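You operate a simulated robot arm through the tools that you are given. There is no shell and no other tool.

Carry out the task below with a simulated two-armed robot. There is one attempt and no reset: what you move stays moved.

JOB
On the brown mat, fold the grey cloth in half.

Only the result counts: the job must be done as asked and must still hold three seconds after the hand-in. Knocking over, shifting, dropping, spilling or breaking anything else fails it. Flat cloth is picked up by pressing the open fingertips on it (5 to 10 N) and closing them slowly along it; thin cloth reads only 2 to 8 mm in the jaws.

ROBOT AND FRAMES
Two 7-joint arms with two-finger grippers on one trunk, on a base that drives. Base frame: it is fixed to the floor where the robot stands at the start and does not move with it; the origin is under the middle of the robot, x ahead of it, y to its left, z up; the surface under the hand at the start is at about z = 807. Units: mm, rad, N and s.
The left shoulder is at the start at [64, 175, 1127], the right one opposite. With the tool pointing down near the work surface each hand reaches from about 260 to 860 mm from the robot's upright axis, wherever it stands, measured 20 degrees to its own side. Places, roughly: brown mat [600, 100, 800]. Payload 2.94 kg a hand.
The tool frame of a hand sits at the grasp point between the pads (the TCP): z along the fingers, y along the line on which they close. The tips reach 30 mm beyond it. The gripper opens to 138 mm. The gripper's body begins 109 mm behind the TCP.
Orientation is that of the tool frame in the base frame, as a unit quaternion [w, x, y, z]. With the fingers straight down and closing along the base's y, the tool's x points along the base's -x, its y along +y and its z along -z.

CONTROLS
- The arms move only by the tool play_rows. It takes "left_motion", "right_motion" or both (then of equal length, played together; a hand with none holds still); each is a list that holds one entry, the list of rows, each a list of 7 numbers: the shift along the tool's x, y, z in units of 250 mm (1.0 is 250 mm), then the turn, a rotation vector about the tool's x, y, z in units of 45 degrees (1.0 is 45 degrees), then the finger opening in mm, from 0 to 138. In form: [[[tx, ty, tz, rx, ry, rz, fingers], ...]]. A call has 1 to 20 rows; each row is the pose to reach, as a shift and turn from the pose commanded when the call began, along the tool's axes at that moment. A call with a number of a shift or a turn outside -1 to 1 is refused whole. A row lasts 0.2 s, in which the tool goes at most 50 mm and 0.15 rad; a call with a longer step from one row to the next is refused whole, and so is a gripper value outside its range. A pose out of reach is approached as far as the arm can. The call stops where the force on the tool passes 40 N (or 10 N more than at its start, if that is more) or the arm is blocked; 0.2 s more then pass. Each finger halts on what it meets, pressing with about 26 N; the grip force reading is that of the motor and also rises with nothing between the fingers. The clock runs only during rows and for 0.2 s after the last one: add rows that repeat a pose to give the fingers time. It gives the time, the measured TCP pose, the force on the tool (base axes), the opening and the grip force at its end, in the units of the frame above (readings bear some noise), with the torque about the TCP (base axes, N m) and any sound that the robot's microphone picked up.
- Cameras (640 x 400 px; columns grow to the right, rows downward): "scene" is now at [141.1, 15.8, 1588.2]; the picture's right is [0.23, -0.97, 0.00], its down [-0.85, -0.20, -0.49] and it looks along [0.48, 0.12, -0.87] (base axes); focal length 251 px, centre (320, 200). "left" rides on the left gripper at [71, -19, -146] in its tool frame; the picture's right is [0.26, 0.96, 0.00], its down [-0.85, 0.23, -0.48] and it looks along [-0.46, 0.12, 0.88] (tool axes); focal length 280 px, centre (320, 200). "right" rides on the right gripper at [71, 19, -146] in its tool frame; the picture's right is [-0.26, 0.97, 0.00], its down [-0.85, -0.23, -0.48] and it looks along [-0.46, -0.13, 0.88] (tool axes); focal length 280 px, centre (320, 200). There is no depth. A picture from a camera that has moved, and an enlarged one, comes with that camera's place and axes in the base frame and with its lens.
- capture(camera): a new picture of that camera. It takes no simulated time.
- move_column(by): slides the trunk up (or, below 0, down) by that many mm; the arms and the scene camera ride with it, the base frame stays. It gives what a move gives, with no picture.
- drive_base(legs): drives the robot by 1 to 6 legs, each [ahead, turn to the left] in mm and rad, along the robot's own axes; the way and the turn of a leg run together, so that a leg with both is an arc; at most 1500 mm and 3.142 rad a leg. The arms and the cameras ride along, it lands a little off, and it stops where it bumps. It gives what a move gives.
- pan_tilt(pan, tilt): turns the head with the scene camera to pan (to the left, within 2.094 rad either way) and tilt (down, from -0.506 to 1.204), counted from straight ahead of the robot. It gives what a move gives.
- zoom(camera, box): a new picture of the part [left, top, right, bottom] of that camera's present view, enlarged. It takes no simulated time.
- job_done(): hands the job in; it is judged then, once.

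Places have to be worked out from the pictures, the camera data and where the tool is seen. Open the grippers and draw the arms clear of the work before you hand the job in, unless the task says otherwise.

The tools are called after "Emit:" as a command line: name --argument value ..., lists and objects as JSON in quotes. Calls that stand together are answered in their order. play_rows: Moves the arms, as the interface text tells. Its arguments: {"type":"object","properties":{"left_motion":{"type":"array"},"right_motion":{"type":"array"}},"required":[]} The other tools are called the same way: move_column (by) slides the trunk up or down; drive_base (legs) drives the base; pan_tilt (pan, tilt) turns the head that bears the scene camera; capture (camera) takes a picture; zoom (camera, box) takes an enlarged picture of a part of a camera's view; job_done () hands the job in.

At the start:

```text
time: 0.0
left_tool_pos: [534.5, 250.1, 1011.7]
left_tcp_rot: [0.0, 0.0, 1.0, 0.0]
left_wrist_force: [-0.6, 0.3, 0.9]
left_ft_torque: [0.04, -0.01, 0.0]
left_opening: 138.0
left_grip_force: 0.1
right_tool_pos: [578.0, -166.3, 950.5]
right_tcp_rot: [0.0, 0.0, 1.0, 0.0]
right_wrist_force: [-0.2, 0.3, 0.1]
right_ft_torque: [-0.05, 0.01, -0.01]
right_opening: 137.8
right_grip_force: 0.0
trunk travel left (down, up): [-300.0, 434.0]
robot x, y, heading: [0.2, 0.0, -0.001]
head pan, tilt: [0.236, 1.054]
```

scene: 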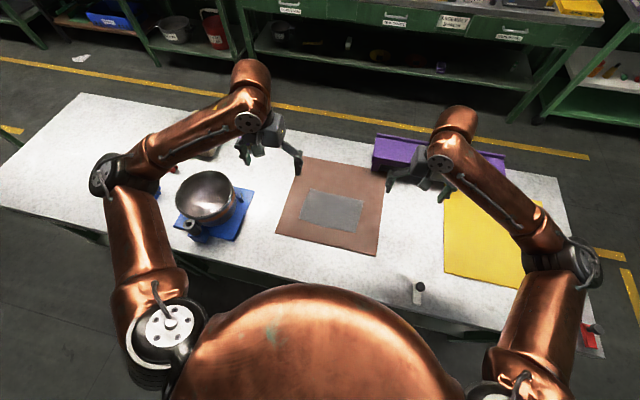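
right: 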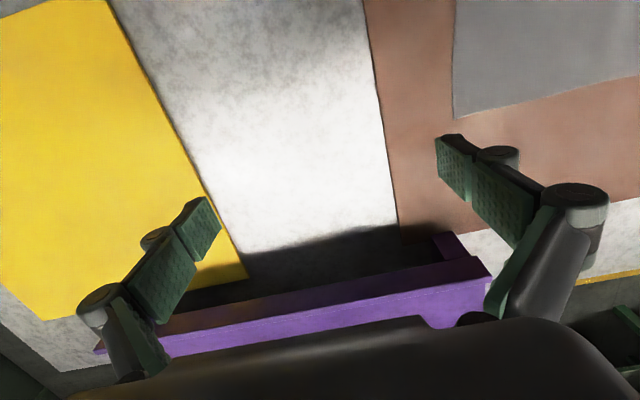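
left: 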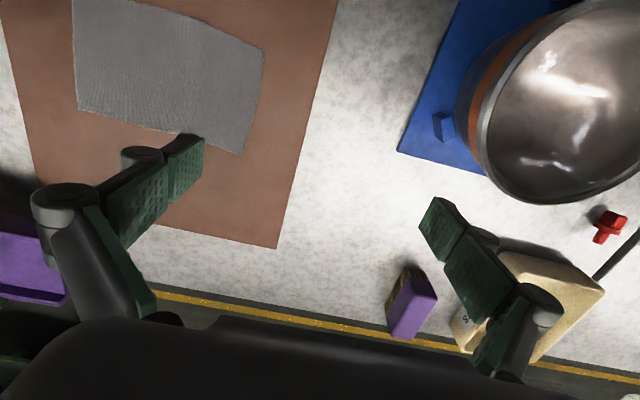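

I'll zoom in on the mat and the cloth to locate the cloth's corners.

Emit:
zoom --camera "scene" --box '[260, 140, 400, 270]'

Emit:
capture --camera "left"

```text
3.08 times, centred on (330, 205) of scene
camera zoom: at [141.1, 15.8, 1588.2], right [0.23, -0.97, 0.0], down [-0.85, -0.2, -0.49], along [0.48, 0.12, -0.87], focal length 772 px, centre (289, 185)
```

zoom: 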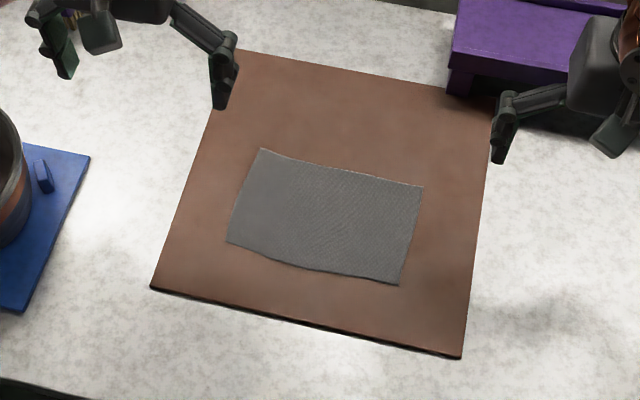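

```text
taken
camera left: at [465.5, 229.8, 1156.1], right [-0.26, 0.96, 0.0], down [0.85, 0.23, 0.48], along [0.46, 0.12, -0.88], focal length 280 px, centre (320, 200)
```

left: 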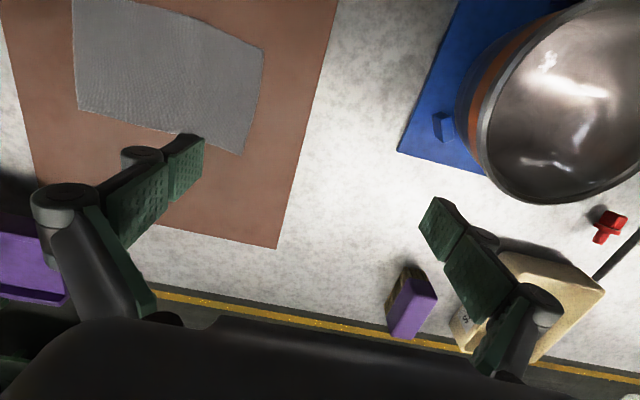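

The cloth measures about 195 mm (y) by 130 mm (x), with its corners near (606,164), (602,-34), (481,170) and (473,-27). I'll take the near long edge with both hands and carry it to the far edge, so first I turn the grippers (left +90°, right −90°) until they close along x, starting with 45°.

Emit:
play_rows --left_motion '[[[0.02, -0.03, 0, 0, 0, 0.166, 138], [0.04, -0.06, 0, 0, 0, 0.333, 138], [0.06, -0.09, 0, 0, 0, 0.5, 138], [0.08, -0.12, 0, 0, 0, 0.667, 138], [0.1, -0.15, 0, 0, 0, 0.833, 138], [0.12, -0.18, 0, 0, 0, 1.0, 138]]]' --right_motion '[[[0.03, 0.03, -0.04, 0, 0, -0.166, 138], [0.06, 0.06, -0.08, 0, 0, -0.333, 138], [0.09, 0.09, -0.12, 0, 0, -0.5, 138], [0.12, 0.12, -0.16, 0, 0, -0.667, 138], [0.15, 0.15, -0.2, 0, 0, -0.833, 138], [0.18, 0.18, -0.24, 0, 0, -1.0, 138]]]'

```text
time: 1.4
left_tool_pos: [505.6, 205.8, 1011.5]
left_tcp_rot: [0.0, 0.383, 0.924, 0.0]
left_wrist_force: [-0.4, -1.0, 0.5]
left_ft_torque: [-0.01, -0.01, -0.01]
left_opening: 138.1
left_grip_force: 0.0
right_tool_pos: [533.0, -120.0, 1010.6]
right_tcp_rot: [0.0, -0.383, 0.924, 0.0]
right_wrist_force: [0.0, -0.3, 0.1]
right_ft_torque: [0.0, 0.0, -0.01]
right_opening: 138.3
right_grip_force: 0.0
trunk travel left (down, up): [-300.0, 434.0]
robot x, y, heading: [3.5, 0.2, 0.001]
head pan, tilt: [0.236, 1.054]
```

Both hands turned as commanded with nothing touched. I continue with the second 45° turn in place.

Emit:
play_rows --left_motion '[[[0, 0, 0, 0, 0, 0.166, 138], [0, 0, 0, 0, 0, 0.333, 138], [0, 0, 0, 0, 0, 0.5, 110], [0, 0, 0, 0, 0, 0.667, 90], [0, 0, 0, 0, 0, 0.833, 70], [0, 0, 0, 0, 0, 1.0, 50], [0, 0, 0, 0, 0, 1.0, 50], [0, 0, 0, 0, 0, 1.0, 50]]]' --right_motion '[[[0, 0, 0, 0, 0, -0.166, 138], [0, 0, 0, 0, 0, -0.333, 138], [0, 0, 0, 0, 0, -0.5, 110], [0, 0, 0, 0, 0, -0.667, 90], [0, 0, 0, 0, 0, -0.833, 70], [0, 0, 0, 0, 0, -1.0, 50], [0, 0, 0, 0, 0, -1.0, 50], [0, 0, 0, 0, 0, -1.0, 50]]]'

Emit:
capture --camera "left"

Emit:
capture --camera "right"

Emit:
capture --camera "scene"

```text
time: 3.2
left_tool_pos: [506.0, 204.5, 1010.8]
left_tcp_rot: [-0.001, 0.707, 0.707, 0.0]
left_wrist_force: [-0.2, -0.8, 0.9]
left_ft_torque: [-0.01, 0.03, -0.01]
left_opening: 49.9
left_grip_force: 0.1
right_tool_pos: [531.1, -120.1, 1009.6]
right_tcp_rot: [0.001, 0.708, -0.706, 0.0]
right_wrist_force: [0.0, -0.4, 0.5]
right_ft_torque: [-0.02, -0.02, -0.02]
right_opening: 49.8
right_grip_force: 0.0
trunk travel left (down, up): [-300.0, 434.0]
robot x, y, heading: [0.9, 3.6, 0.003]
head pan, tilt: [0.236, 1.054]
```

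```text
taken
camera left: at [487.5, 274.9, 1156.0], right [0.97, 0.26, 0.0], down [0.23, -0.85, 0.48], along [0.12, -0.46, -0.88], focal length 280 px, centre (320, 200)
```

left: 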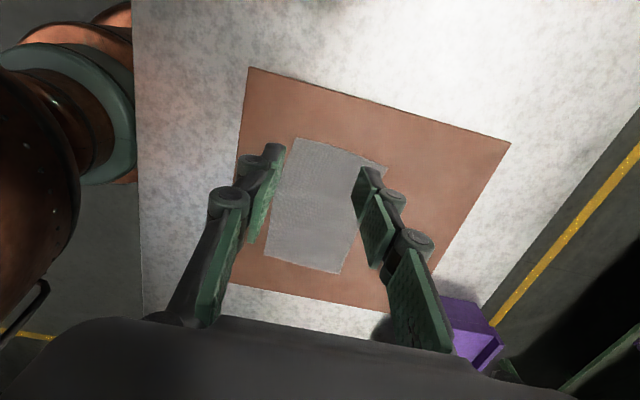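

```text
taken
camera right: at [512.1, -191.4, 1154.8], right [-0.97, 0.26, 0.0], down [0.23, 0.85, 0.48], along [0.12, 0.46, -0.88], focal length 280 px, centre (320, 200)
```

right: 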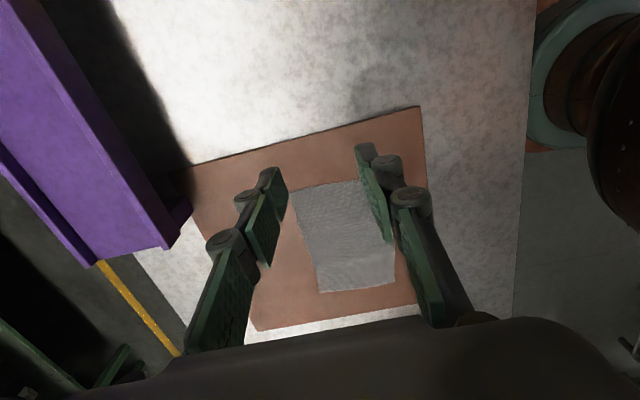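

```text
taken
camera scene: at [141.1, 15.8, 1588.2], right [0.23, -0.97, 0.0], down [-0.85, -0.2, -0.49], along [0.48, 0.12, -0.87], focal length 251 px, centre (320, 200)
```

scene: 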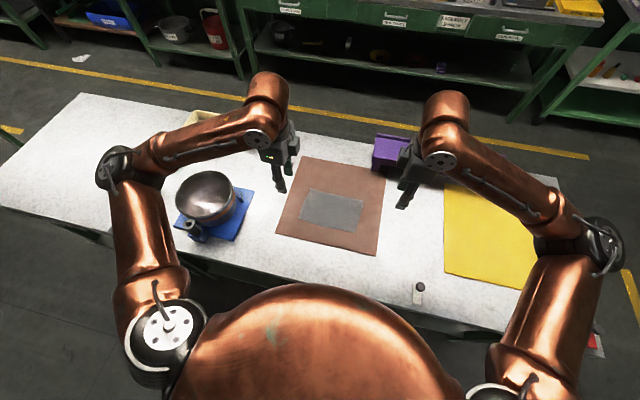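

The wrist pictures put the cloth at about x 478–606, y −33 to 171, so the near edge is at x≈478. I move both hands to hover over the near corners with jaws at about 24 mm and tips about 70 mm above the cloth.

Emit:
play_rows --left_motion '[[[-0.03, -0.008, 0.06, 0, 0, 0, 45], [-0.066, -0.016, 0.12, 0, 0, 0, 40], [-0.1, -0.024, 0.18, 0, 0, 0, 35], [-0.14, -0.032, 0.24, 0, 0, 0, 30], [-0.17, -0.04, 0.3, 0, 0, 0, 26], [-0.198, -0.048, 0.36, 0, 0, 0, 24], [-0.198, -0.048, 0.4, 0, 0, 0, 24], [-0.198, -0.048, 0.4, 0, 0, 0, 24]]]' --right_motion '[[[-0.06, 0.024, 0.06, 0, 0, 0, 45], [-0.13, 0.048, 0.12, 0, 0, 0, 40], [-0.2, 0.072, 0.18, 0, 0, 0, 35], [-0.27, 0.096, 0.24, 0, 0, 0, 30], [-0.34, 0.12, 0.3, 0, 0, 0, 26], [-0.408, 0.148, 0.36, 0, 0, 0, 24], [-0.408, 0.148, 0.4, 0, 0, 0, 24], [-0.408, 0.148, 0.4, 0, 0, 0, 24]]]'

Emit:
capture --camera "left"

Emit:
capture --camera "right"

Emit:
zoom --camera "scene" --box '[240, 120, 420, 260]'

```text
time: 5.0
left_tool_pos: [492.1, 153.3, 912.3]
left_tcp_rot: [0.001, 0.708, 0.707, 0.0]
left_wrist_force: [-0.1, -0.1, 0.3]
left_ft_torque: [-0.01, -0.01, 0.01]
left_opening: 23.9
left_grip_force: 0.1
right_tool_pos: [495.9, -18.1, 909.4]
right_tcp_rot: [0.0, -0.707, 0.707, 0.0]
right_wrist_force: [0.6, 0.9, 0.0]
right_ft_torque: [0.04, -0.02, 0.0]
right_opening: 23.9
right_grip_force: 0.1
trunk travel left (down, up): [-300.0, 434.0]
robot x, y, heading: [0.3, -2.0, 0.001]
head pan, tilt: [0.236, 1.054]
```

```text
taken
camera left: at [474.9, 224.3, 1056.8], right [0.97, 0.26, 0.0], down [0.23, -0.85, 0.48], along [0.12, -0.46, -0.88], focal length 280 px, centre (320, 200)
```

left: 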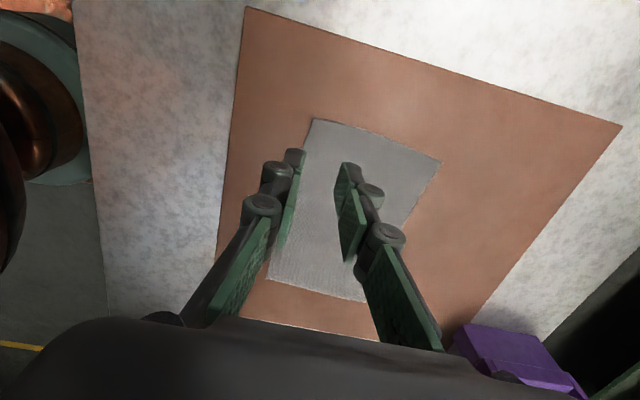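

```text
taken
camera right: at [475.5, -88.2, 1054.6], right [-0.97, 0.26, 0.0], down [0.23, 0.85, 0.48], along [0.12, 0.46, -0.88], focal length 280 px, centre (320, 200)
```

right: 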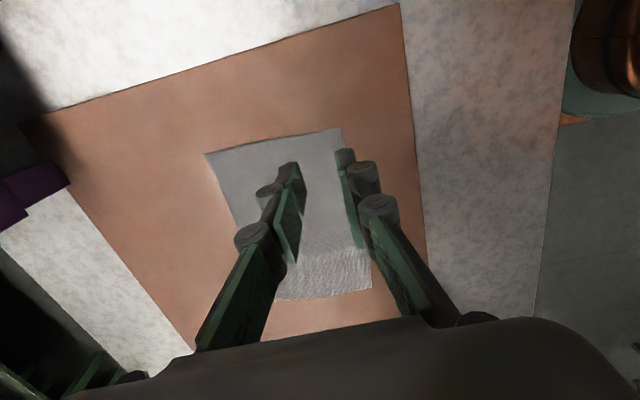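

```text
2.86 times, centred on (330, 190) of scene
camera zoom: at [140.9, 15.9, 1588.2], right [0.23, -0.97, 0.0], down [-0.85, -0.2, -0.49], along [0.48, 0.12, -0.87], focal length 717 px, centre (291, 229)
```

zoom: 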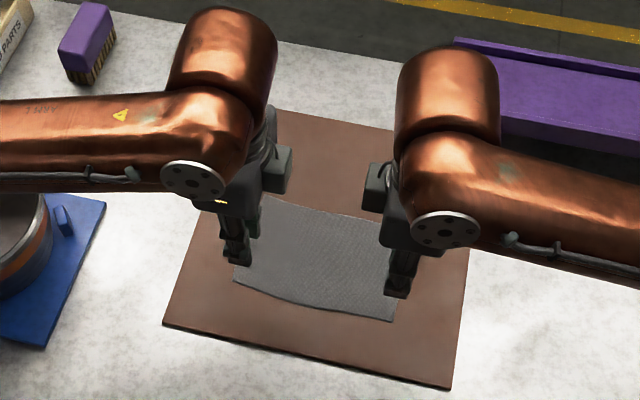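

From these closer views the near edge runs from D≈(480,170) to C≈(472,−26), and the far edge from A≈(607,164) to B≈(600,−33). I shift slightly so the outer finger straddles the near edge, and lower to about 10 mm above the cloth.

Emit:
play_rows --left_motion '[[[0, 0.006, 0.08, 0, 0, 0, 20], [0, 0.006, 0.16, 0, 0, 0, 20], [0, 0.006, 0.22, 0, 0, 0, 20], [0, 0.006, 0.255, 0, 0, 0, 20], [0, 0.006, 0.255, 0, 0, 0, 20]]]' --right_motion '[[[-0.01, 0.015, 0.08, 0, 0, 0, 20], [-0.022, 0.033, 0.16, 0, 0, 0, 20], [-0.022, 0.033, 0.21, 0, 0, 0, 20], [-0.022, 0.033, 0.248, 0, 0, 0, 20], [-0.022, 0.033, 0.248, 0, 0, 0, 20]]]'

Emit:
zoom --camera "left" --box '[220, 60, 460, 260]'

Emit:
zoom --camera "right" --box '[180, 60, 420, 260]'

Emit:
zoom --camera "scene" --box '[270, 160, 390, 260]'

```text
time: 6.2
left_tool_pos: [493.4, 155.8, 846.1]
left_tcp_rot: [0.0, 0.707, 0.707, 0.0]
left_wrist_force: [0.2, 0.7, 0.3]
left_ft_torque: [0.05, 0.01, 0.0]
left_opening: 19.8
left_grip_force: 0.1
right_tool_pos: [486.9, -12.4, 847.3]
right_tcp_rot: [0.0, 0.707, -0.707, -0.001]
right_wrist_force: [-0.6, 0.2, -0.3]
right_ft_torque: [0.03, -0.03, 0.02]
right_opening: 19.7
right_grip_force: 0.2
trunk travel left (down, up): [-300.0, 434.0]
robot x, y, heading: [2.0, 2.1, -0.002]
head pan, tilt: [0.236, 1.054]
```

```text
2.00 times, centred on (340, 160) of left
camera zoom: at [475.4, 225.6, 991.8], right [0.97, 0.26, 0.0], down [0.23, -0.85, 0.48], along [0.12, -0.46, -0.88], focal length 561 px, centre (280, 280)
```

zoom: 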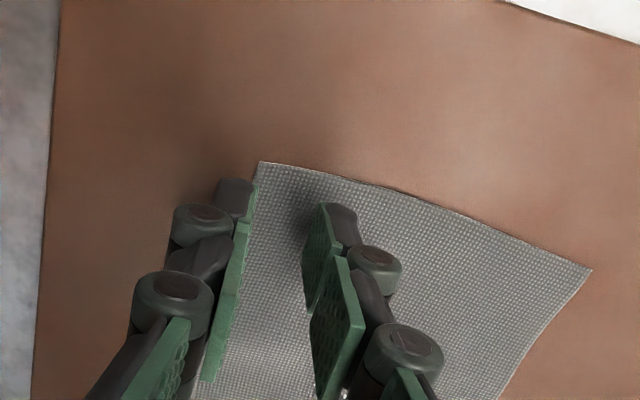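

```text
2.00 times, centred on (300, 160) of right
camera zoom: at [467.4, -83.1, 992.0], right [-0.97, 0.26, 0.0], down [0.23, 0.85, 0.48], along [0.12, 0.46, -0.88], focal length 561 px, centre (360, 280)
```

zoom: 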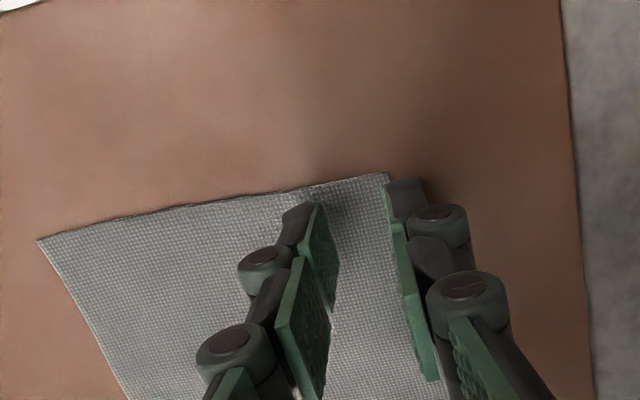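

```text
4.00 times, centred on (330, 210) of scene
camera zoom: at [141.0, 15.9, 1588.2], right [0.23, -0.97, 0.0], down [-0.85, -0.2, -0.49], along [0.48, 0.12, -0.87], focal length 1003 px, centre (280, 160)
```

zoom: 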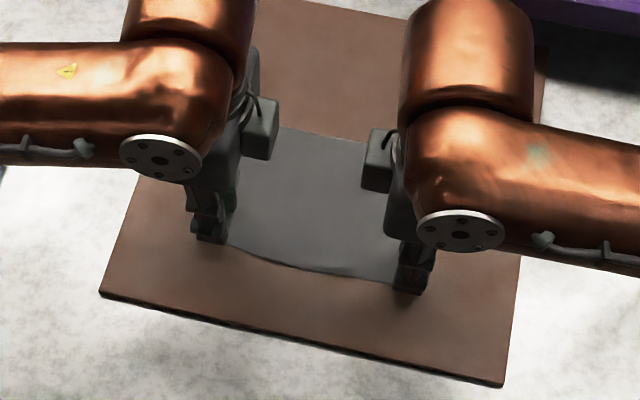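

Both outer fingers straddle the near edge by about 3 mm and the tips are about 8 mm above the cloth. I lower in small steps and watch the forces.

Emit:
play_rows --left_motion '[[[0, 0, 0.008, 0, 0, 0, 20], [0, 0, 0.016, 0, 0, 0, 20], [0, 0, 0.016, 0, 0, 0, 20]]]' --right_motion '[[[0, 0, 0.008, 0, 0, 0, 20], [0, 0, 0.016, 0, 0, 0, 20], [0, 0, 0.016, 0, 0, 0, 20]]]'

```text
time: 7.0
left_tool_pos: [493.7, 154.9, 842.0]
left_tcp_rot: [0.0, 0.707, 0.707, 0.0]
left_wrist_force: [0.4, -0.1, -0.2]
left_ft_torque: [0.0, -0.01, 0.0]
left_opening: 20.1
left_grip_force: 0.0
right_tool_pos: [488.4, -12.3, 843.0]
right_tcp_rot: [0.0, 0.708, -0.707, -0.001]
right_wrist_force: [-0.3, 0.2, 0.0]
right_ft_torque: [-0.01, -0.04, 0.01]
right_opening: 19.9
right_grip_force: 0.0
trunk travel left (down, up): [-300.0, 434.0]
robot x, y, heading: [-1.5, -1.3, 0.001]
head pan, tilt: [0.236, 1.054]
```

No contact yet, with tips at about z 812. Going down another 2 mm.

Emit:
play_rows --left_motion '[[[0, 0, 0.004, 0, 0, 0, 20], [0, 0, 0.008, 0, 0, 0, 20], [0, 0, 0.008, 0, 0, 0, 20]]]' --right_motion '[[[0, 0, 0.004, 0, 0, 0, 20], [0, 0, 0.008, 0, 0, 0, 20], [0, 0, 0.008, 0, 0, 0, 20]]]'

```text
time: 7.8
left_tool_pos: [493.9, 154.8, 841.8]
left_tcp_rot: [0.0, 0.707, 0.707, 0.0]
left_wrist_force: [-0.2, -0.9, -1.3]
left_ft_torque: [-0.02, 0.01, 0.01]
left_opening: 20.0
left_grip_force: 0.0
right_tool_pos: [488.1, -11.9, 841.3]
right_tcp_rot: [0.0, 0.707, -0.707, 0.0]
right_wrist_force: [-0.1, 0.5, -0.1]
right_ft_torque: [0.02, 0.02, -0.04]
right_opening: 19.9
right_grip_force: 0.1
trunk travel left (down, up): [-300.0, 434.0]
robot x, y, heading: [-3.7, 1.2, -0.003]
head pan, tilt: [0.236, 1.054]
```

Still essentially no force. Another 2 mm down.

Emit:
play_rows --left_motion '[[[0, 0, 0.004, 0, 0, 0, 20], [0, 0, 0.008, 0, 0, 0, 20], [0, 0, 0.008, 0, 0, 0, 20]]]' --right_motion '[[[0, 0, 0.004, 0, 0, 0, 20], [0, 0, 0.008, 0, 0, 0, 20], [0, 0, 0.008, 0, 0, 0, 20]]]'

```text
time: 8.6
left_tool_pos: [495.5, 154.8, 840.7]
left_tcp_rot: [0.001, 0.707, 0.707, 0.0]
left_wrist_force: [0.2, -0.8, -0.1]
left_ft_torque: [0.01, -0.02, 0.0]
left_opening: 20.0
left_grip_force: 0.0
right_tool_pos: [487.3, -13.0, 839.7]
right_tcp_rot: [0.0, -0.707, 0.707, 0.0]
right_wrist_force: [-1.2, 0.6, -0.4]
right_ft_torque: [0.01, 0.0, 0.01]
right_opening: 20.0
right_grip_force: 0.1
trunk travel left (down, up): [-300.0, 434.0]
robot x, y, heading: [0.6, 1.1, -0.002]
head pan, tilt: [0.236, 1.054]
```

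Tips are at about z 810 and still free. Another 2 mm down.

Emit:
play_rows --left_motion '[[[0, 0, 0.004, 0, 0, 0, 20], [0, 0, 0.008, 0, 0, 0, 20], [0, 0, 0.008, 0, 0, 0, 20]]]' --right_motion '[[[0, 0, 0.004, 0, 0, 0, 20], [0, 0, 0.008, 0, 0, 0, 20], [0, 0, 0.008, 0, 0, 0, 20]]]'

```text
time: 9.4
left_tool_pos: [494.0, 155.5, 837.2]
left_tcp_rot: [0.0, 0.707, 0.707, 0.0]
left_wrist_force: [-0.5, -0.1, 0.6]
left_ft_torque: [-0.02, -0.04, 0.04]
left_opening: 20.2
left_grip_force: 0.1
right_tool_pos: [488.2, -12.3, 836.4]
right_tcp_rot: [0.001, -0.707, 0.707, 0.0]
right_wrist_force: [-0.1, 0.1, 0.6]
right_ft_torque: [0.03, -0.02, 0.03]
right_opening: 20.1
right_grip_force: 0.1
trunk travel left (down, up): [-300.0, 434.0]
robot x, y, heading: [-2.7, 0.9, -0.005]
head pan, tilt: [0.236, 1.054]
```

Tips are now at about z 807–808 with no force. Another 2 mm down.

Emit:
play_rows --left_motion '[[[0, 0, 0.004, 0, 0, 0, 20], [0, 0, 0.008, 0, 0, 0, 20], [0, 0, 0.008, 0, 0, 0, 20]]]' --right_motion '[[[0, 0, 0.004, 0, 0, 0, 20], [0, 0, 0.008, 0, 0, 0, 20], [0, 0, 0.008, 0, 0, 0, 20]]]'

```text
time: 10.2
left_tool_pos: [494.4, 155.4, 837.2]
left_tcp_rot: [0.002, 0.707, 0.707, 0.001]
left_wrist_force: [0.0, 2.1, 13.0]
left_ft_torque: [0.09, -0.05, 0.02]
left_opening: 20.0
left_grip_force: 0.1
right_tool_pos: [485.1, -13.0, 837.2]
right_tcp_rot: [-0.002, 0.707, -0.707, 0.001]
right_wrist_force: [2.4, -0.8, 9.6]
right_ft_torque: [-0.05, -0.09, 0.04]
right_opening: 20.0
right_grip_force: 0.0
trunk travel left (down, up): [-300.0, 434.0]
robot x, y, heading: [-1.5, 1.0, 0.001]
head pan, tilt: [0.236, 1.054]
```

Contact reads 13 N left and 9.6 N right. I ease the left up 0.6 mm and the right 0.3 mm to reach 5–10 N, then begin closing slowly.

Emit:
play_rows --left_motion '[[[0, 0, -0.0024, 0, 0, 0, 20], [0, 0, -0.0024, 0, 0, 0, 19], [0, 0, -0.0024, 0, 0, 0, 18], [0, 0, -0.0024, 0, 0, 0, 17], [0, 0, -0.0024, 0, 0, 0, 16]]]' --right_motion '[[[0, 0, -0.0012, 0, 0, 0, 20], [0, 0, -0.0012, 0, 0, 0, 19], [0, 0, -0.0012, 0, 0, 0, 18], [0, 0, -0.0012, 0, 0, 0, 17], [0, 0, -0.0012, 0, 0, 0, 16]]]'

Emit:
zoom --camera "left" --box '[240, 100, 400, 240]'

Emit:
zoom --camera "right" --box '[240, 100, 400, 240]'

```text
time: 11.4
left_tool_pos: [494.1, 155.2, 836.7]
left_tcp_rot: [0.001, 0.707, 0.707, 0.0]
left_wrist_force: [0.3, 1.2, 17.9]
left_ft_torque: [0.11, -0.08, -0.05]
left_opening: 17.5
left_grip_force: 0.7
right_tool_pos: [487.2, -13.3, 837.8]
right_tcp_rot: [0.0, -0.707, 0.707, 0.0]
right_wrist_force: [0.1, 0.1, 1.9]
right_ft_torque: [0.01, 0.01, -0.02]
right_opening: 15.2
right_grip_force: 0.0
trunk travel left (down, up): [-300.0, 434.0]
robot x, y, heading: [0.7, -0.8, -0.003]
head pan, tilt: [0.236, 1.054]
```

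```text
2.86 times, centred on (320, 170) of left
camera zoom: at [476.1, 225.2, 981.7], right [0.96, 0.26, 0.0], down [0.23, -0.85, 0.48], along [0.13, -0.46, -0.88], focal length 801 px, centre (320, 286)
```

zoom: 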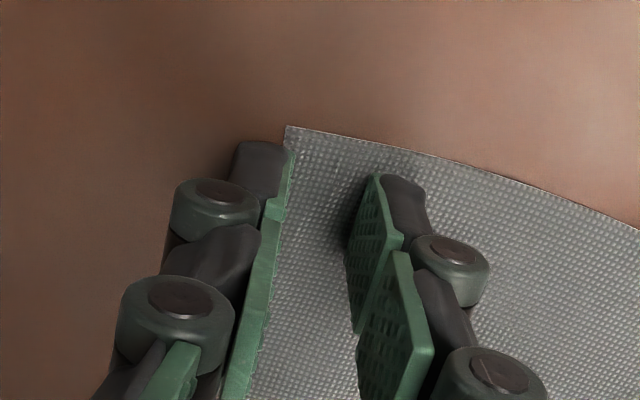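

```text
2.86 times, centred on (320, 170) of right
camera zoom: at [466.0, -84.0, 981.7], right [-0.97, 0.26, 0.0], down [0.23, 0.85, 0.48], along [0.12, 0.46, -0.88], focal length 801 px, centre (320, 286)
```

zoom: 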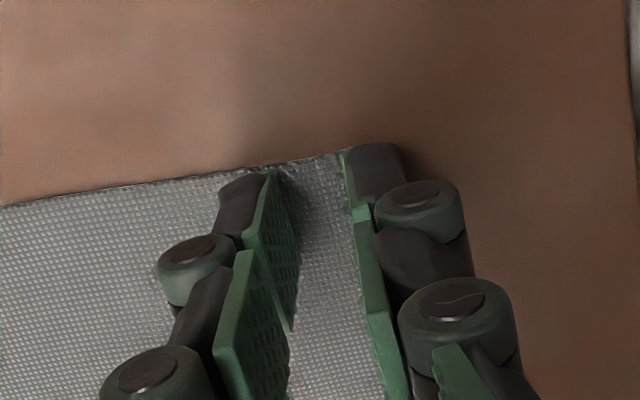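

Left now reads about 18 N with its fingers lagging, and right reads 2 N. I raise the left 1 mm, lower the right 0.4 mm, and hold the openings to get an even press.

Emit:
play_rows --left_motion '[[[0, 0, -0.002, 0, 0, 0, 17], [0, 0, -0.004, 0, 0, 0, 17], [0, 0, -0.004, 0, 0, 0, 17]]]' --right_motion '[[[0, 0, 0.0008, 0, 0, 0, 16], [0, 0, 0.0016, 0, 0, 0, 16], [0, 0, 0.0016, 0, 0, 0, 16]]]'

```text
time: 12.2
left_tool_pos: [494.1, 154.1, 836.8]
left_tcp_rot: [-0.001, 0.707, 0.707, 0.0]
left_wrist_force: [1.9, 0.9, 3.5]
left_ft_torque: [0.04, -0.09, 0.01]
left_opening: 16.9
left_grip_force: 0.0
right_tool_pos: [485.7, -13.6, 835.8]
right_tcp_rot: [0.001, -0.707, 0.707, 0.0]
right_wrist_force: [-3.4, -4.6, 12.3]
right_ft_torque: [-0.08, 0.12, 0.01]
right_opening: 16.6
right_grip_force: 0.1
trunk travel left (down, up): [-300.0, 434.0]
robot x, y, heading: [1.7, -2.2, -0.0]
head pan, tilt: [0.236, 1.054]
```

The stiffness is roughly 15–20 N/mm. I trim left 0.2 mm down and right 0.2 mm up, then close a few mm slowly.

Emit:
play_rows --left_motion '[[[0, 0, 0.0008, 0, 0, 0, 17], [0, 0, 0.0008, 0, 0, 0, 16], [0, 0, 0.0008, 0, 0, 0, 15], [0, 0, 0.0008, 0, 0, 0, 14], [0, 0, 0.0008, 0, 0, 0, 13]]]' --right_motion '[[[0, 0, -0.0008, 0, 0, 0, 16], [0, 0, -0.0008, 0, 0, 0, 15], [0, 0, -0.0008, 0, 0, 0, 14], [0, 0, -0.0008, 0, 0, 0, 13], [0, 0, -0.0008, 0, 0, 0, 12]]]'

Emit:
zoom --camera "left" --box '[240, 100, 400, 240]'

Emit:
zoom --camera "right" --box '[240, 100, 400, 240]'

```text
time: 13.4
left_tool_pos: [494.6, 154.7, 837.9]
left_tcp_rot: [0.0, 0.707, 0.707, 0.0]
left_wrist_force: [0.0, -1.2, -0.1]
left_ft_torque: [0.0, -0.01, 0.0]
left_opening: 12.7
left_grip_force: 0.0
right_tool_pos: [486.6, -12.7, 837.0]
right_tcp_rot: [-0.001, -0.707, 0.707, -0.001]
right_wrist_force: [-1.7, -3.1, 10.6]
right_ft_torque: [-0.15, 0.01, -0.01]
right_opening: 12.9
right_grip_force: 0.9
trunk travel left (down, up): [-300.0, 434.0]
robot x, y, heading: [1.0, -1.5, 0.003]
head pan, tilt: [0.236, 1.054]
```

```text
2.86 times, centred on (320, 170) of left
camera zoom: at [476.0, 224.6, 982.4], right [0.96, 0.26, 0.0], down [0.23, -0.85, 0.48], along [0.12, -0.46, -0.88], focal length 801 px, centre (320, 286)
```

zoom: 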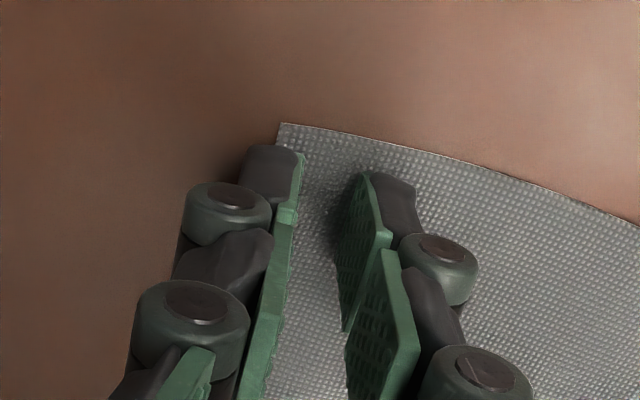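

```text
2.86 times, centred on (320, 170) of right
camera zoom: at [467.0, -83.7, 981.2], right [-0.97, 0.26, 0.0], down [0.23, 0.85, 0.48], along [0.13, 0.46, -0.88], focal length 801 px, centre (320, 286)
```

zoom: 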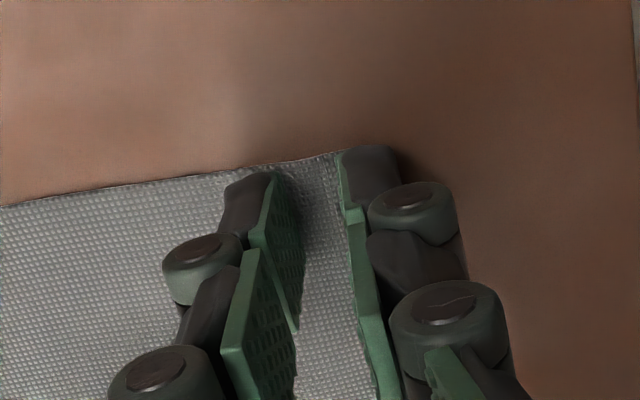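

The right hand is pressing at 10 N and is starting to gather the cloth; the left slid without force. I finish the right hand first by closing further, and open the left to 20 mm slightly raised to retry it.

Emit:
play_rows --left_motion '[[[0, 0, -0.008, 0, 0, 0, 13], [0, -0.004, -0.012, 0, 0, 0, 16], [0, -0.004, -0.012, 0, 0, 0, 20], [0, -0.004, -0.012, 0, 0, 0, 20], [0, -0.004, -0.012, 0, 0, 0, 20]]]' --right_motion '[[[0, 0, 0, 0, 0, 0, 12], [0, 0, 0, 0, 0, 0, 11], [0, 0, 0, 0, 0, 0, 10], [0, 0, 0, 0, 0, 0, 9], [0, 0, 0, 0, 0, 0, 8]]]'

Emit:
zoom --camera "right" --box '[240, 100, 400, 240]'

```text
time: 14.6
left_tool_pos: [493.6, 154.7, 841.2]
left_tcp_rot: [0.0, 0.707, 0.708, 0.0]
left_wrist_force: [0.0, -0.3, 0.2]
left_ft_torque: [0.01, 0.01, 0.01]
left_opening: 20.1
left_grip_force: 0.0
right_tool_pos: [487.1, -11.7, 836.0]
right_tcp_rot: [0.0, 0.707, -0.707, 0.0]
right_wrist_force: [0.0, -0.2, 5.9]
right_ft_torque: [0.01, 0.01, 0.03]
right_opening: 8.1
right_grip_force: 0.1
trunk travel left (down, up): [-300.0, 434.0]
robot x, y, heading: [0.5, 0.3, -0.002]
head pan, tilt: [0.236, 1.054]
```

```text
2.86 times, centred on (320, 170) of right
camera zoom: at [467.2, -83.4, 980.7], right [-0.97, 0.26, 0.0], down [0.23, 0.85, 0.48], along [0.12, 0.46, -0.88], focal length 801 px, centre (320, 286)
```

zoom: 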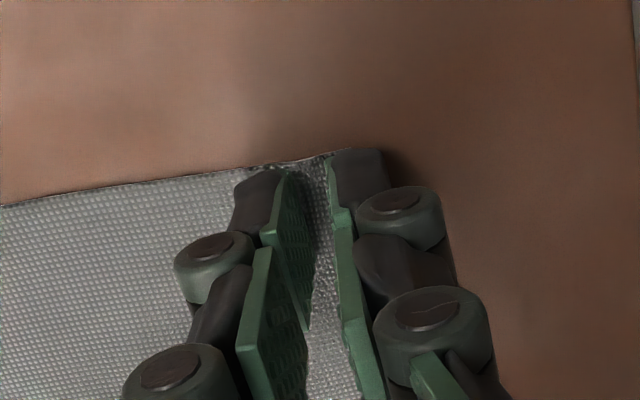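

The right jaws are at 8 mm with the cloth visibly bunching between them and 6 N on the tool. I keep closing slowly to pinch it.

Emit:
play_rows --right_motion '[[[0, 0, 0, 0, 0, 0, 7], [0, 0, 0, 0, 0, 0, 6], [0, 0, 0, 0, 0, 0, 5], [0, 0, 0, 0, 0, 0, 4], [0, 0, 0, 0, 0, 0, 3], [0, 0, 0, 0, 0, 0, 2], [0, 0, 0, 0, 0, 0, 1], [0, 0, 0, 0, 0, 0, 0], [0, 0, 0, 0, 0, 0, 0]]]'

Emit:
zoom --camera "right" --box '[240, 100, 400, 240]'

```text
time: 16.6
left_tool_pos: [492.2, 155.8, 840.5]
left_tcp_rot: [0.0, 0.707, 0.707, 0.001]
left_wrist_force: [-0.2, 0.1, 0.3]
left_ft_torque: [-0.02, -0.01, 0.0]
left_opening: 20.2
left_grip_force: 0.0
right_tool_pos: [487.1, -12.9, 836.5]
right_tcp_rot: [0.0, 0.707, -0.707, 0.0]
right_wrist_force: [0.4, 0.7, -0.8]
right_ft_torque: [0.01, 0.01, -0.01]
right_opening: 0.1
right_grip_force: 25.8
trunk travel left (down, up): [-300.0, 434.0]
robot x, y, heading: [0.6, 1.5, -0.002]
head pan, tilt: [0.236, 1.054]
```

```text
2.86 times, centred on (320, 170) of right
camera zoom: at [467.5, -83.5, 980.8], right [-0.97, 0.26, 0.0], down [0.23, 0.85, 0.48], along [0.12, 0.46, -0.88], focal length 801 px, centre (320, 286)
```

zoom: 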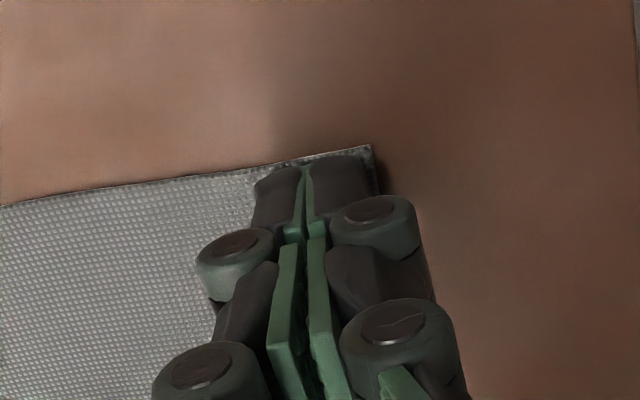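

The right jaws closed to 0.1 mm, so the cloth slipped out as the press faded during closing. I'll raise it, reopen to 26 mm, shift 4 mm further onto the cloth, and later hold the force up while closing.

Emit:
play_rows --right_motion '[[[0, 0, -0.016, 0, 0, 0, 0], [0, 0, -0.024, 0, 0, 0, 10], [0, -0.016, -0.024, 0, 0, 0, 20], [0, -0.016, -0.024, 0, 0, 0, 26], [0, -0.016, -0.024, 0, 0, 0, 26]]]'

Emit:
zoom --camera "right" --box '[240, 100, 400, 240]'

Emit:
zoom --camera "left" --box '[240, 100, 400, 240]'

```text
time: 17.8
left_tool_pos: [493.9, 155.4, 841.5]
left_tcp_rot: [0.0, 0.707, 0.707, -0.001]
left_wrist_force: [0.7, 0.5, -0.1]
left_ft_torque: [-0.01, 0.0, -0.01]
left_opening: 20.2
left_grip_force: 0.0
right_tool_pos: [490.8, -14.0, 842.6]
right_tcp_rot: [0.0, 0.708, -0.706, 0.0]
right_wrist_force: [0.6, 0.3, 0.0]
right_ft_torque: [-0.03, 0.04, 0.04]
right_opening: 25.8
right_grip_force: 0.0
trunk travel left (down, up): [-300.0, 434.0]
robot x, y, heading: [3.0, -0.2, 0.004]
head pan, tilt: [0.236, 1.054]
```

```text
2.86 times, centred on (320, 170) of right
camera zoom: at [471.4, -83.7, 986.8], right [-0.97, 0.26, 0.0], down [0.23, 0.85, 0.48], along [0.12, 0.46, -0.88], focal length 801 px, centre (320, 286)
```

zoom: 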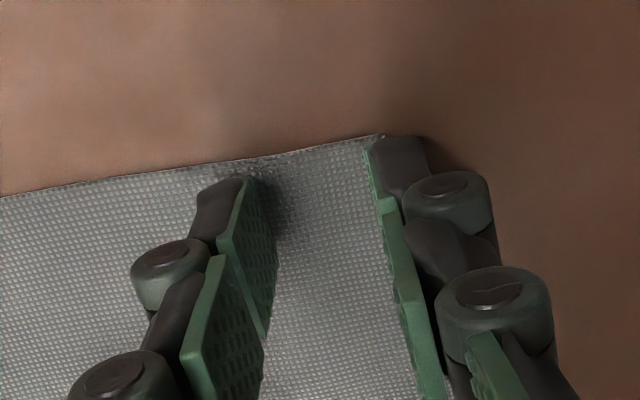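

```text
2.86 times, centred on (320, 170) of left
camera zoom: at [475.2, 225.3, 985.5], right [0.96, 0.26, 0.0], down [0.23, -0.85, 0.48], along [0.12, -0.46, -0.88], focal length 801 px, centre (320, 286)
```

zoom: 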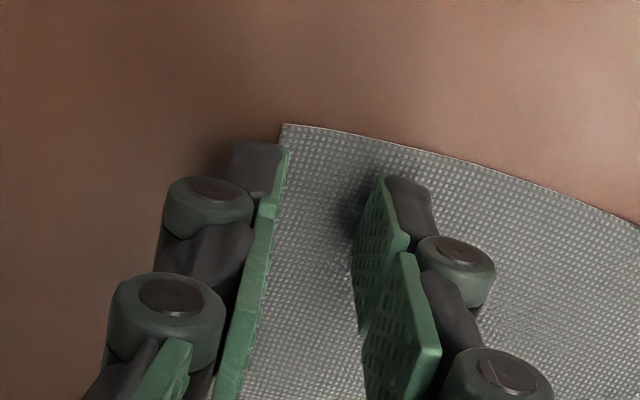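

Corner C is still near (471.5,−24.5), so the right outer pad is now about 6 mm inside the edge. I lower the right hand back to press.

Emit:
play_rows --right_motion '[[[0, 0, 0.012, 0, 0, 0, 26], [0, 0, 0.02, 0, 0, 0, 26], [0, 0, 0.024, 0, 0, 0, 26], [0, 0, 0.024, 0, 0, 0, 26], [0, 0, 0.024, 0, 0, 0, 26]]]'

```text
time: 19.0
left_tool_pos: [492.8, 155.0, 841.0]
left_tcp_rot: [0.0, 0.708, 0.706, 0.001]
left_wrist_force: [0.0, 0.1, 0.2]
left_ft_torque: [-0.01, -0.03, -0.02]
left_opening: 20.0
left_grip_force: 0.0
right_tool_pos: [491.1, -12.8, 837.4]
right_tcp_rot: [0.001, -0.707, 0.708, 0.0]
right_wrist_force: [1.9, -1.5, 18.8]
right_ft_torque: [-0.1, -0.25, 0.01]
right_opening: 26.1
right_grip_force: 0.4
trunk travel left (down, up): [-300.0, 434.0]
robot x, y, heading: [2.9, -1.4, 0.001]
head pan, tilt: [0.236, 1.054]
```

18.8 N is too much; comparing readings, the tips seem to retract about 1 mm as the fingers close. I ease up 0.5 mm and close slowly while lowering slightly to keep the press near 8–10 N.

Emit:
play_rows --right_motion '[[[0, 0, -0.0018, 0, 0, 0, 26], [0, 0, -0.0018, 0, 0, 0, 25], [0, 0, -0.0017, 0, 0, 0, 24], [0, 0, -0.0015, 0, 0, 0, 23], [0, 0, -0.0013, 0, 0, 0, 22], [0, 0, -0.0011, 0, 0, 0, 21], [0, 0, -0.0009, 0, 0, 0, 20]]]'

Emit:
zoom --camera "right" --box '[240, 100, 400, 240]'

```text
time: 20.6
left_tool_pos: [491.4, 154.7, 843.1]
left_tcp_rot: [0.0, 0.707, 0.707, 0.0]
left_wrist_force: [0.2, 0.0, -0.7]
left_ft_torque: [0.02, -0.01, -0.01]
left_opening: 20.1
left_grip_force: 0.1
right_tool_pos: [490.2, -13.2, 836.9]
right_tcp_rot: [0.002, -0.707, 0.707, -0.001]
right_wrist_force: [-1.2, -0.6, 32.1]
right_ft_torque: [-0.11, -0.13, 0.0]
right_opening: 20.8
right_grip_force: 0.3
trunk travel left (down, up): [-300.0, 434.0]
robot x, y, heading: [2.5, -3.2, -0.001]
head pan, tilt: [0.236, 1.054]
```

```text
2.86 times, centred on (320, 170) of right
camera zoom: at [469.5, -83.7, 981.6], right [-0.97, 0.26, 0.0], down [0.23, 0.85, 0.48], along [0.13, 0.46, -0.88], focal length 801 px, centre (320, 286)
```

zoom: 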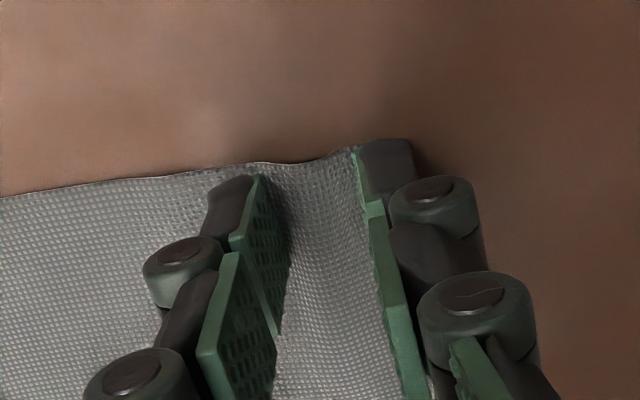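

A ridge is now forming between the right fingers, but the press has climbed to 32 N. I ease up 0.8 mm and keep closing slowly.

Emit:
play_rows --right_motion '[[[0, 0, -0.0016, 0, 0, 0, 20], [0, 0, -0.0032, 0, 0, 0, 19.5], [0, 0, -0.0032, 0, 0, 0, 19], [0, 0, -0.0032, 0, 0, 0, 18], [0, 0, -0.0032, 0, 0, 0, 17]]]'

Emit:
zoom --camera "right" --box '[240, 100, 400, 240]'

```text
time: 21.8
left_tool_pos: [492.9, 154.1, 841.1]
left_tcp_rot: [0.002, 0.708, 0.706, 0.0]
left_wrist_force: [-0.3, -0.4, -0.1]
left_ft_torque: [0.0, -0.03, -0.01]
left_opening: 20.1
left_grip_force: 0.0
right_tool_pos: [490.9, -13.4, 837.2]
right_tcp_rot: [0.0, -0.707, 0.708, -0.001]
right_wrist_force: [1.9, -0.4, 21.0]
right_ft_torque: [-0.03, -0.15, 0.05]
right_opening: 17.5
right_grip_force: 0.2
trunk travel left (down, up): [-300.0, 434.0]
robot x, y, heading: [-0.9, 4.1, 0.001]
head pan, tilt: [0.236, 1.054]
```

```text
2.86 times, centred on (320, 170) of right
camera zoom: at [470.3, -83.5, 981.6], right [-0.96, 0.26, 0.0], down [0.23, 0.85, 0.48], along [0.13, 0.46, -0.88], focal length 801 px, centre (320, 286)
```

zoom: 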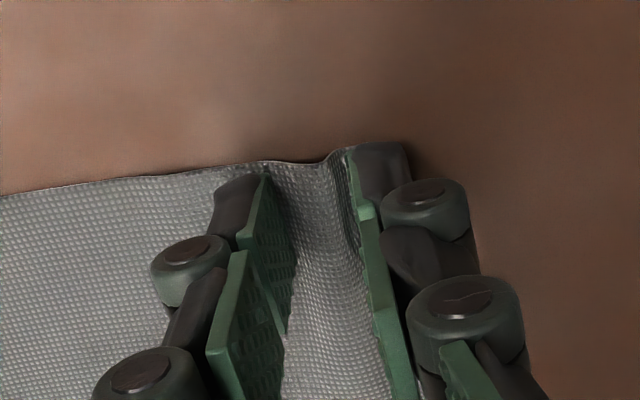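

The ridge is growing at 21 N. I ease up another 0.5 mm and continue closing to about 12 mm.

Emit:
play_rows --right_motion '[[[0, 0, -0.002, 0, 0, 0, 16.5], [0, 0, -0.002, 0, 0, 0, 16], [0, 0, -0.002, 0, 0, 0, 15], [0, 0, -0.002, 0, 0, 0, 14], [0, 0, -0.002, 0, 0, 0, 13], [0, 0, -0.002, 0, 0, 0, 12]]]'

Emit:
zoom --camera "right" --box '[240, 100, 400, 240]'

```text
time: 23.2
left_tool_pos: [493.1, 155.8, 842.0]
left_tcp_rot: [0.0, 0.707, 0.707, 0.0]
left_wrist_force: [-0.1, 0.4, 0.4]
left_ft_torque: [0.02, 0.0, 0.02]
left_opening: 20.0
left_grip_force: 0.2
right_tool_pos: [489.9, -13.5, 837.2]
right_tcp_rot: [0.001, 0.707, -0.707, 0.0]
right_wrist_force: [-0.5, -0.4, 1.4]
right_ft_torque: [0.01, 0.02, 0.01]
right_opening: 11.7
right_grip_force: 0.1
trunk travel left (down, up): [-300.0, 434.0]
robot x, y, heading: [-2.9, 0.2, -0.001]
head pan, tilt: [0.236, 1.054]
```

```text
2.86 times, centred on (320, 170) of right
camera zoom: at [470.9, -83.7, 981.5], right [-0.97, 0.26, 0.0], down [0.23, 0.85, 0.47], along [0.12, 0.46, -0.88], focal length 801 px, centre (320, 286)
```

zoom: 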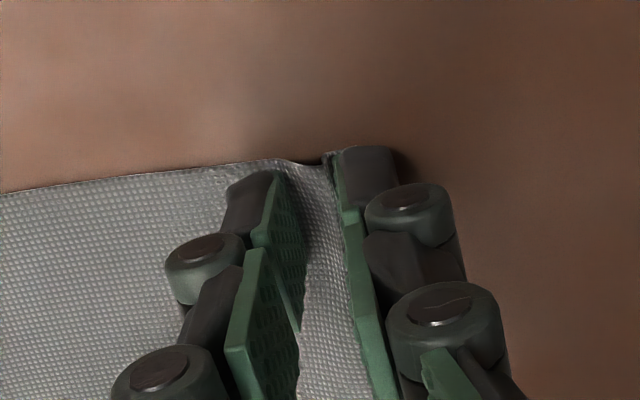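

The cloth end is standing up against the right outer pad and the press has dropped to 1.4 N. I lower 0.4 mm and close the rest.

Emit:
play_rows --right_motion '[[[0, 0, 0.0012, 0, 0, 0, 11], [0, 0, 0.0016, 0, 0, 0, 10], [0, 0, 0.0018, 0, 0, 0, 9], [0, 0, 0.002, 0, 0, 0, 8]]]'

Emit:
zoom --camera "right" --box '[240, 100, 400, 240]'

```text
time: 24.2
left_tool_pos: [493.4, 154.0, 841.1]
left_tcp_rot: [-0.001, 0.707, 0.707, 0.0]
left_wrist_force: [0.0, 0.0, -0.2]
left_ft_torque: [-0.03, -0.04, -0.05]
left_opening: 20.1
left_grip_force: 0.1
right_tool_pos: [489.8, -13.0, 836.6]
right_tcp_rot: [0.0, -0.707, 0.707, 0.0]
right_wrist_force: [0.4, -0.5, -0.3]
right_ft_torque: [0.01, 0.0, 0.0]
right_opening: 8.1
right_grip_force: 0.1
trunk travel left (down, up): [-300.0, 434.0]
robot x, y, heading: [-2.3, -0.4, 0.001]
head pan, tilt: [0.236, 1.054]
```

```text
2.86 times, centred on (320, 170) of right
camera zoom: at [470.8, -84.2, 981.5], right [-0.97, 0.26, 0.0], down [0.23, 0.85, 0.48], along [0.12, 0.46, -0.88], focal length 801 px, centre (320, 286)
```

zoom: 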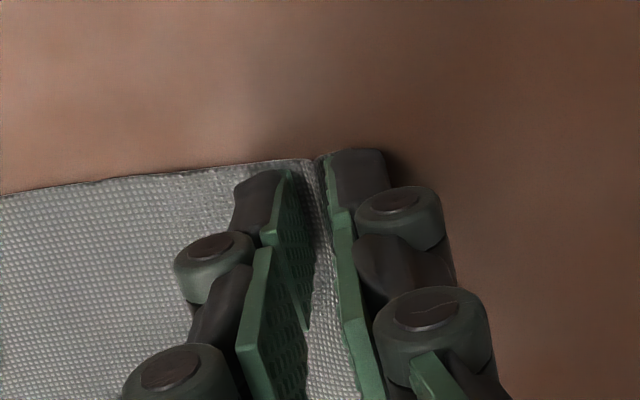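

Press is zero at 8 mm opening, so the tips have lifted off. I lower 0.9 mm first, then close further.

Emit:
play_rows --right_motion '[[[0, 0, 0.002, 0, 0, 0, 8], [0, 0, 0.0036, 0, 0, 0, 8], [0, 0, 0.0036, 0, 0, 0, 8]]]'

Emit:
zoom --camera "right" --box '[280, 130, 360, 200]'

```text
time: 25.0
left_tool_pos: [493.4, 155.7, 840.4]
left_tcp_rot: [0.0, 0.707, 0.707, 0.001]
left_wrist_force: [-0.1, -0.8, -0.1]
left_ft_torque: [0.0, 0.01, 0.0]
left_opening: 20.0
left_grip_force: 0.1
right_tool_pos: [492.3, -13.5, 836.3]
right_tcp_rot: [0.0, -0.706, 0.708, 0.0]
right_wrist_force: [0.1, 0.4, 1.3]
right_ft_torque: [0.0, 0.03, 0.0]
right_opening: 7.9
right_grip_force: 0.0
trunk travel left (down, up): [-300.0, 434.0]
robot x, y, heading: [-1.6, -2.4, 0.006]
head pan, tilt: [0.236, 1.054]
```

```text
5.71 times, centred on (320, 165) of right
camera zoom: at [471.3, -84.2, 981.0], right [-0.97, 0.26, 0.0], down [0.23, 0.85, 0.48], along [0.12, 0.46, -0.88], focal length 1602 px, centre (320, 400)
```

zoom: 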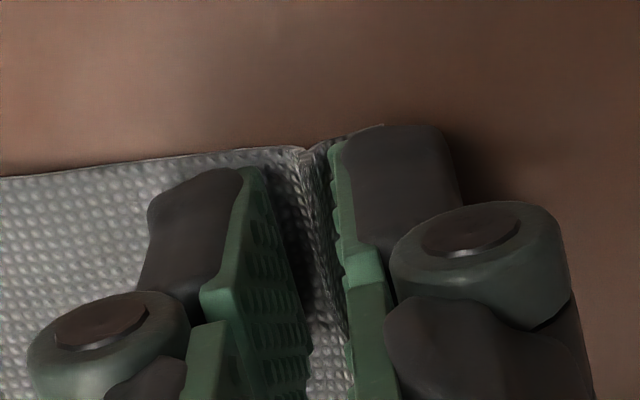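

I can see a ridge of cloth standing between the right pads. Now I close the last millimetres to pinch it.

Emit:
play_rows --right_motion '[[[0, 0, 0, 0, 0, 0, 7], [0, 0, 0.0004, 0, 0, 0, 6], [0, 0, 0.0004, 0, 0, 0, 5], [0, 0, 0.0008, 0, 0, 0, 4], [0, 0, 0.0008, 0, 0, 0, 3], [0, 0, 0.0008, 0, 0, 0, 2], [0, 0, 0.0008, 0, 0, 0, 1], [0, 0, 0.0008, 0, 0, 0, 0], [0, 0, 0.0008, 0, 0, 0, 0]]]'

Emit:
zoom --camera "right" --box '[280, 130, 360, 200]'

```text
time: 27.0
left_tool_pos: [493.6, 155.3, 840.7]
left_tcp_rot: [0.0, 0.708, 0.707, 0.0]
left_wrist_force: [0.4, -0.6, -0.1]
left_ft_torque: [-0.01, -0.02, -0.03]
left_opening: 20.0
left_grip_force: 0.0
right_tool_pos: [489.5, -12.9, 837.5]
right_tcp_rot: [0.0, -0.707, 0.708, -0.001]
right_wrist_force: [-1.0, -0.8, 9.4]
right_ft_torque: [-0.14, 0.07, 0.0]
right_opening: 3.1
right_grip_force: 34.1
trunk travel left (down, up): [-300.0, 434.0]
robot x, y, heading: [0.6, -0.4, 0.001]
head pan, tilt: [0.236, 1.054]
```

```text
5.71 times, centred on (320, 165) of right
camera zoom: at [470.7, -83.5, 981.0], right [-0.97, 0.26, 0.0], down [0.23, 0.85, 0.48], along [0.13, 0.46, -0.88], focal length 1602 px, centre (320, 400)
```

zoom: 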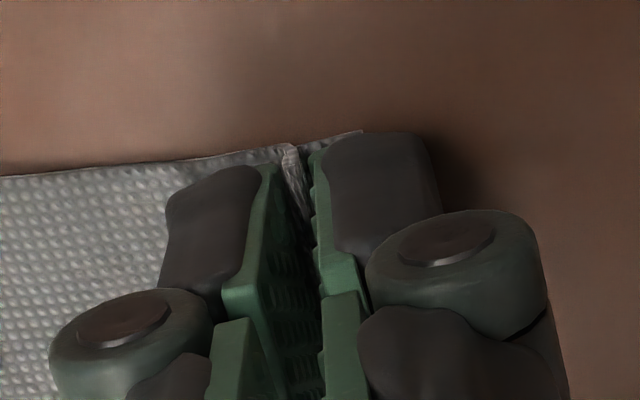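

The right hand now has the cloth: 3.1 mm in the jaws at 34 N. I repeat the same procedure on the left, opening to 26 mm, shifting +6 mm in x so the outer pad is about 6 mm inside the edge, and lowering to contact.

Emit:
play_rows --left_motion '[[[0, 0.012, 0, 0, 0, 0, 26], [0, 0.026, 0, 0, 0, 0, 26], [0, 0.026, 0.008, 0, 0, 0, 26], [0, 0.026, 0.0164, 0, 0, 0, 26], [0, 0.026, 0.0164, 0, 0, 0, 26]]]'

Emit:
zoom --camera "left" --box '[240, 100, 400, 240]'

```text
time: 28.2
left_tool_pos: [500.2, 155.0, 839.1]
left_tcp_rot: [0.001, 0.707, 0.707, 0.001]
left_wrist_force: [-3.4, 0.8, 19.4]
left_ft_torque: [0.0, 0.39, 0.06]
left_opening: 25.9
left_grip_force: 0.0
right_tool_pos: [489.7, -13.8, 837.3]
right_tcp_rot: [-0.001, 0.707, -0.707, 0.001]
right_wrist_force: [-0.4, -0.9, 1.7]
right_ft_torque: [0.08, -0.09, 0.01]
right_opening: 0.8
right_grip_force: 24.2
trunk travel left (down, up): [-300.0, 434.0]
robot x, y, heading: [-1.1, -1.7, 0.003]
head pan, tilt: [0.236, 1.054]
```

```text
2.86 times, centred on (320, 170) of left
camera zoom: at [481.3, 224.9, 982.4], right [0.97, 0.26, 0.0], down [0.23, -0.85, 0.48], along [0.13, -0.46, -0.88], focal length 801 px, centre (320, 286)
```

zoom: 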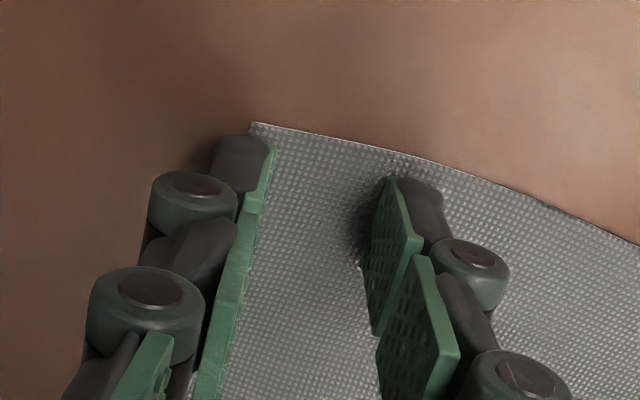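

The left presses at 19 N, but the right opening dropped to 0.8 mm. I check whether the right still holds the ridge.

Emit:
zoom --camera "right" --box '[280, 130, 360, 200]'

```text
5.71 times, centred on (320, 165) of right
camera zoom: at [469.7, -83.7, 981.6], right [-0.97, 0.26, 0.0], down [0.23, 0.85, 0.48], along [0.13, 0.46, -0.88], focal length 1602 px, centre (320, 400)
```

zoom: 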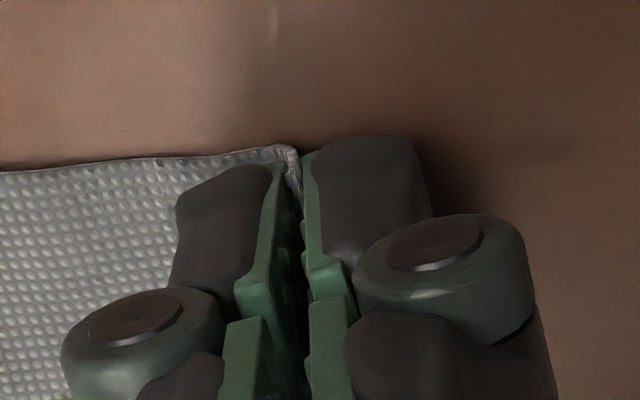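

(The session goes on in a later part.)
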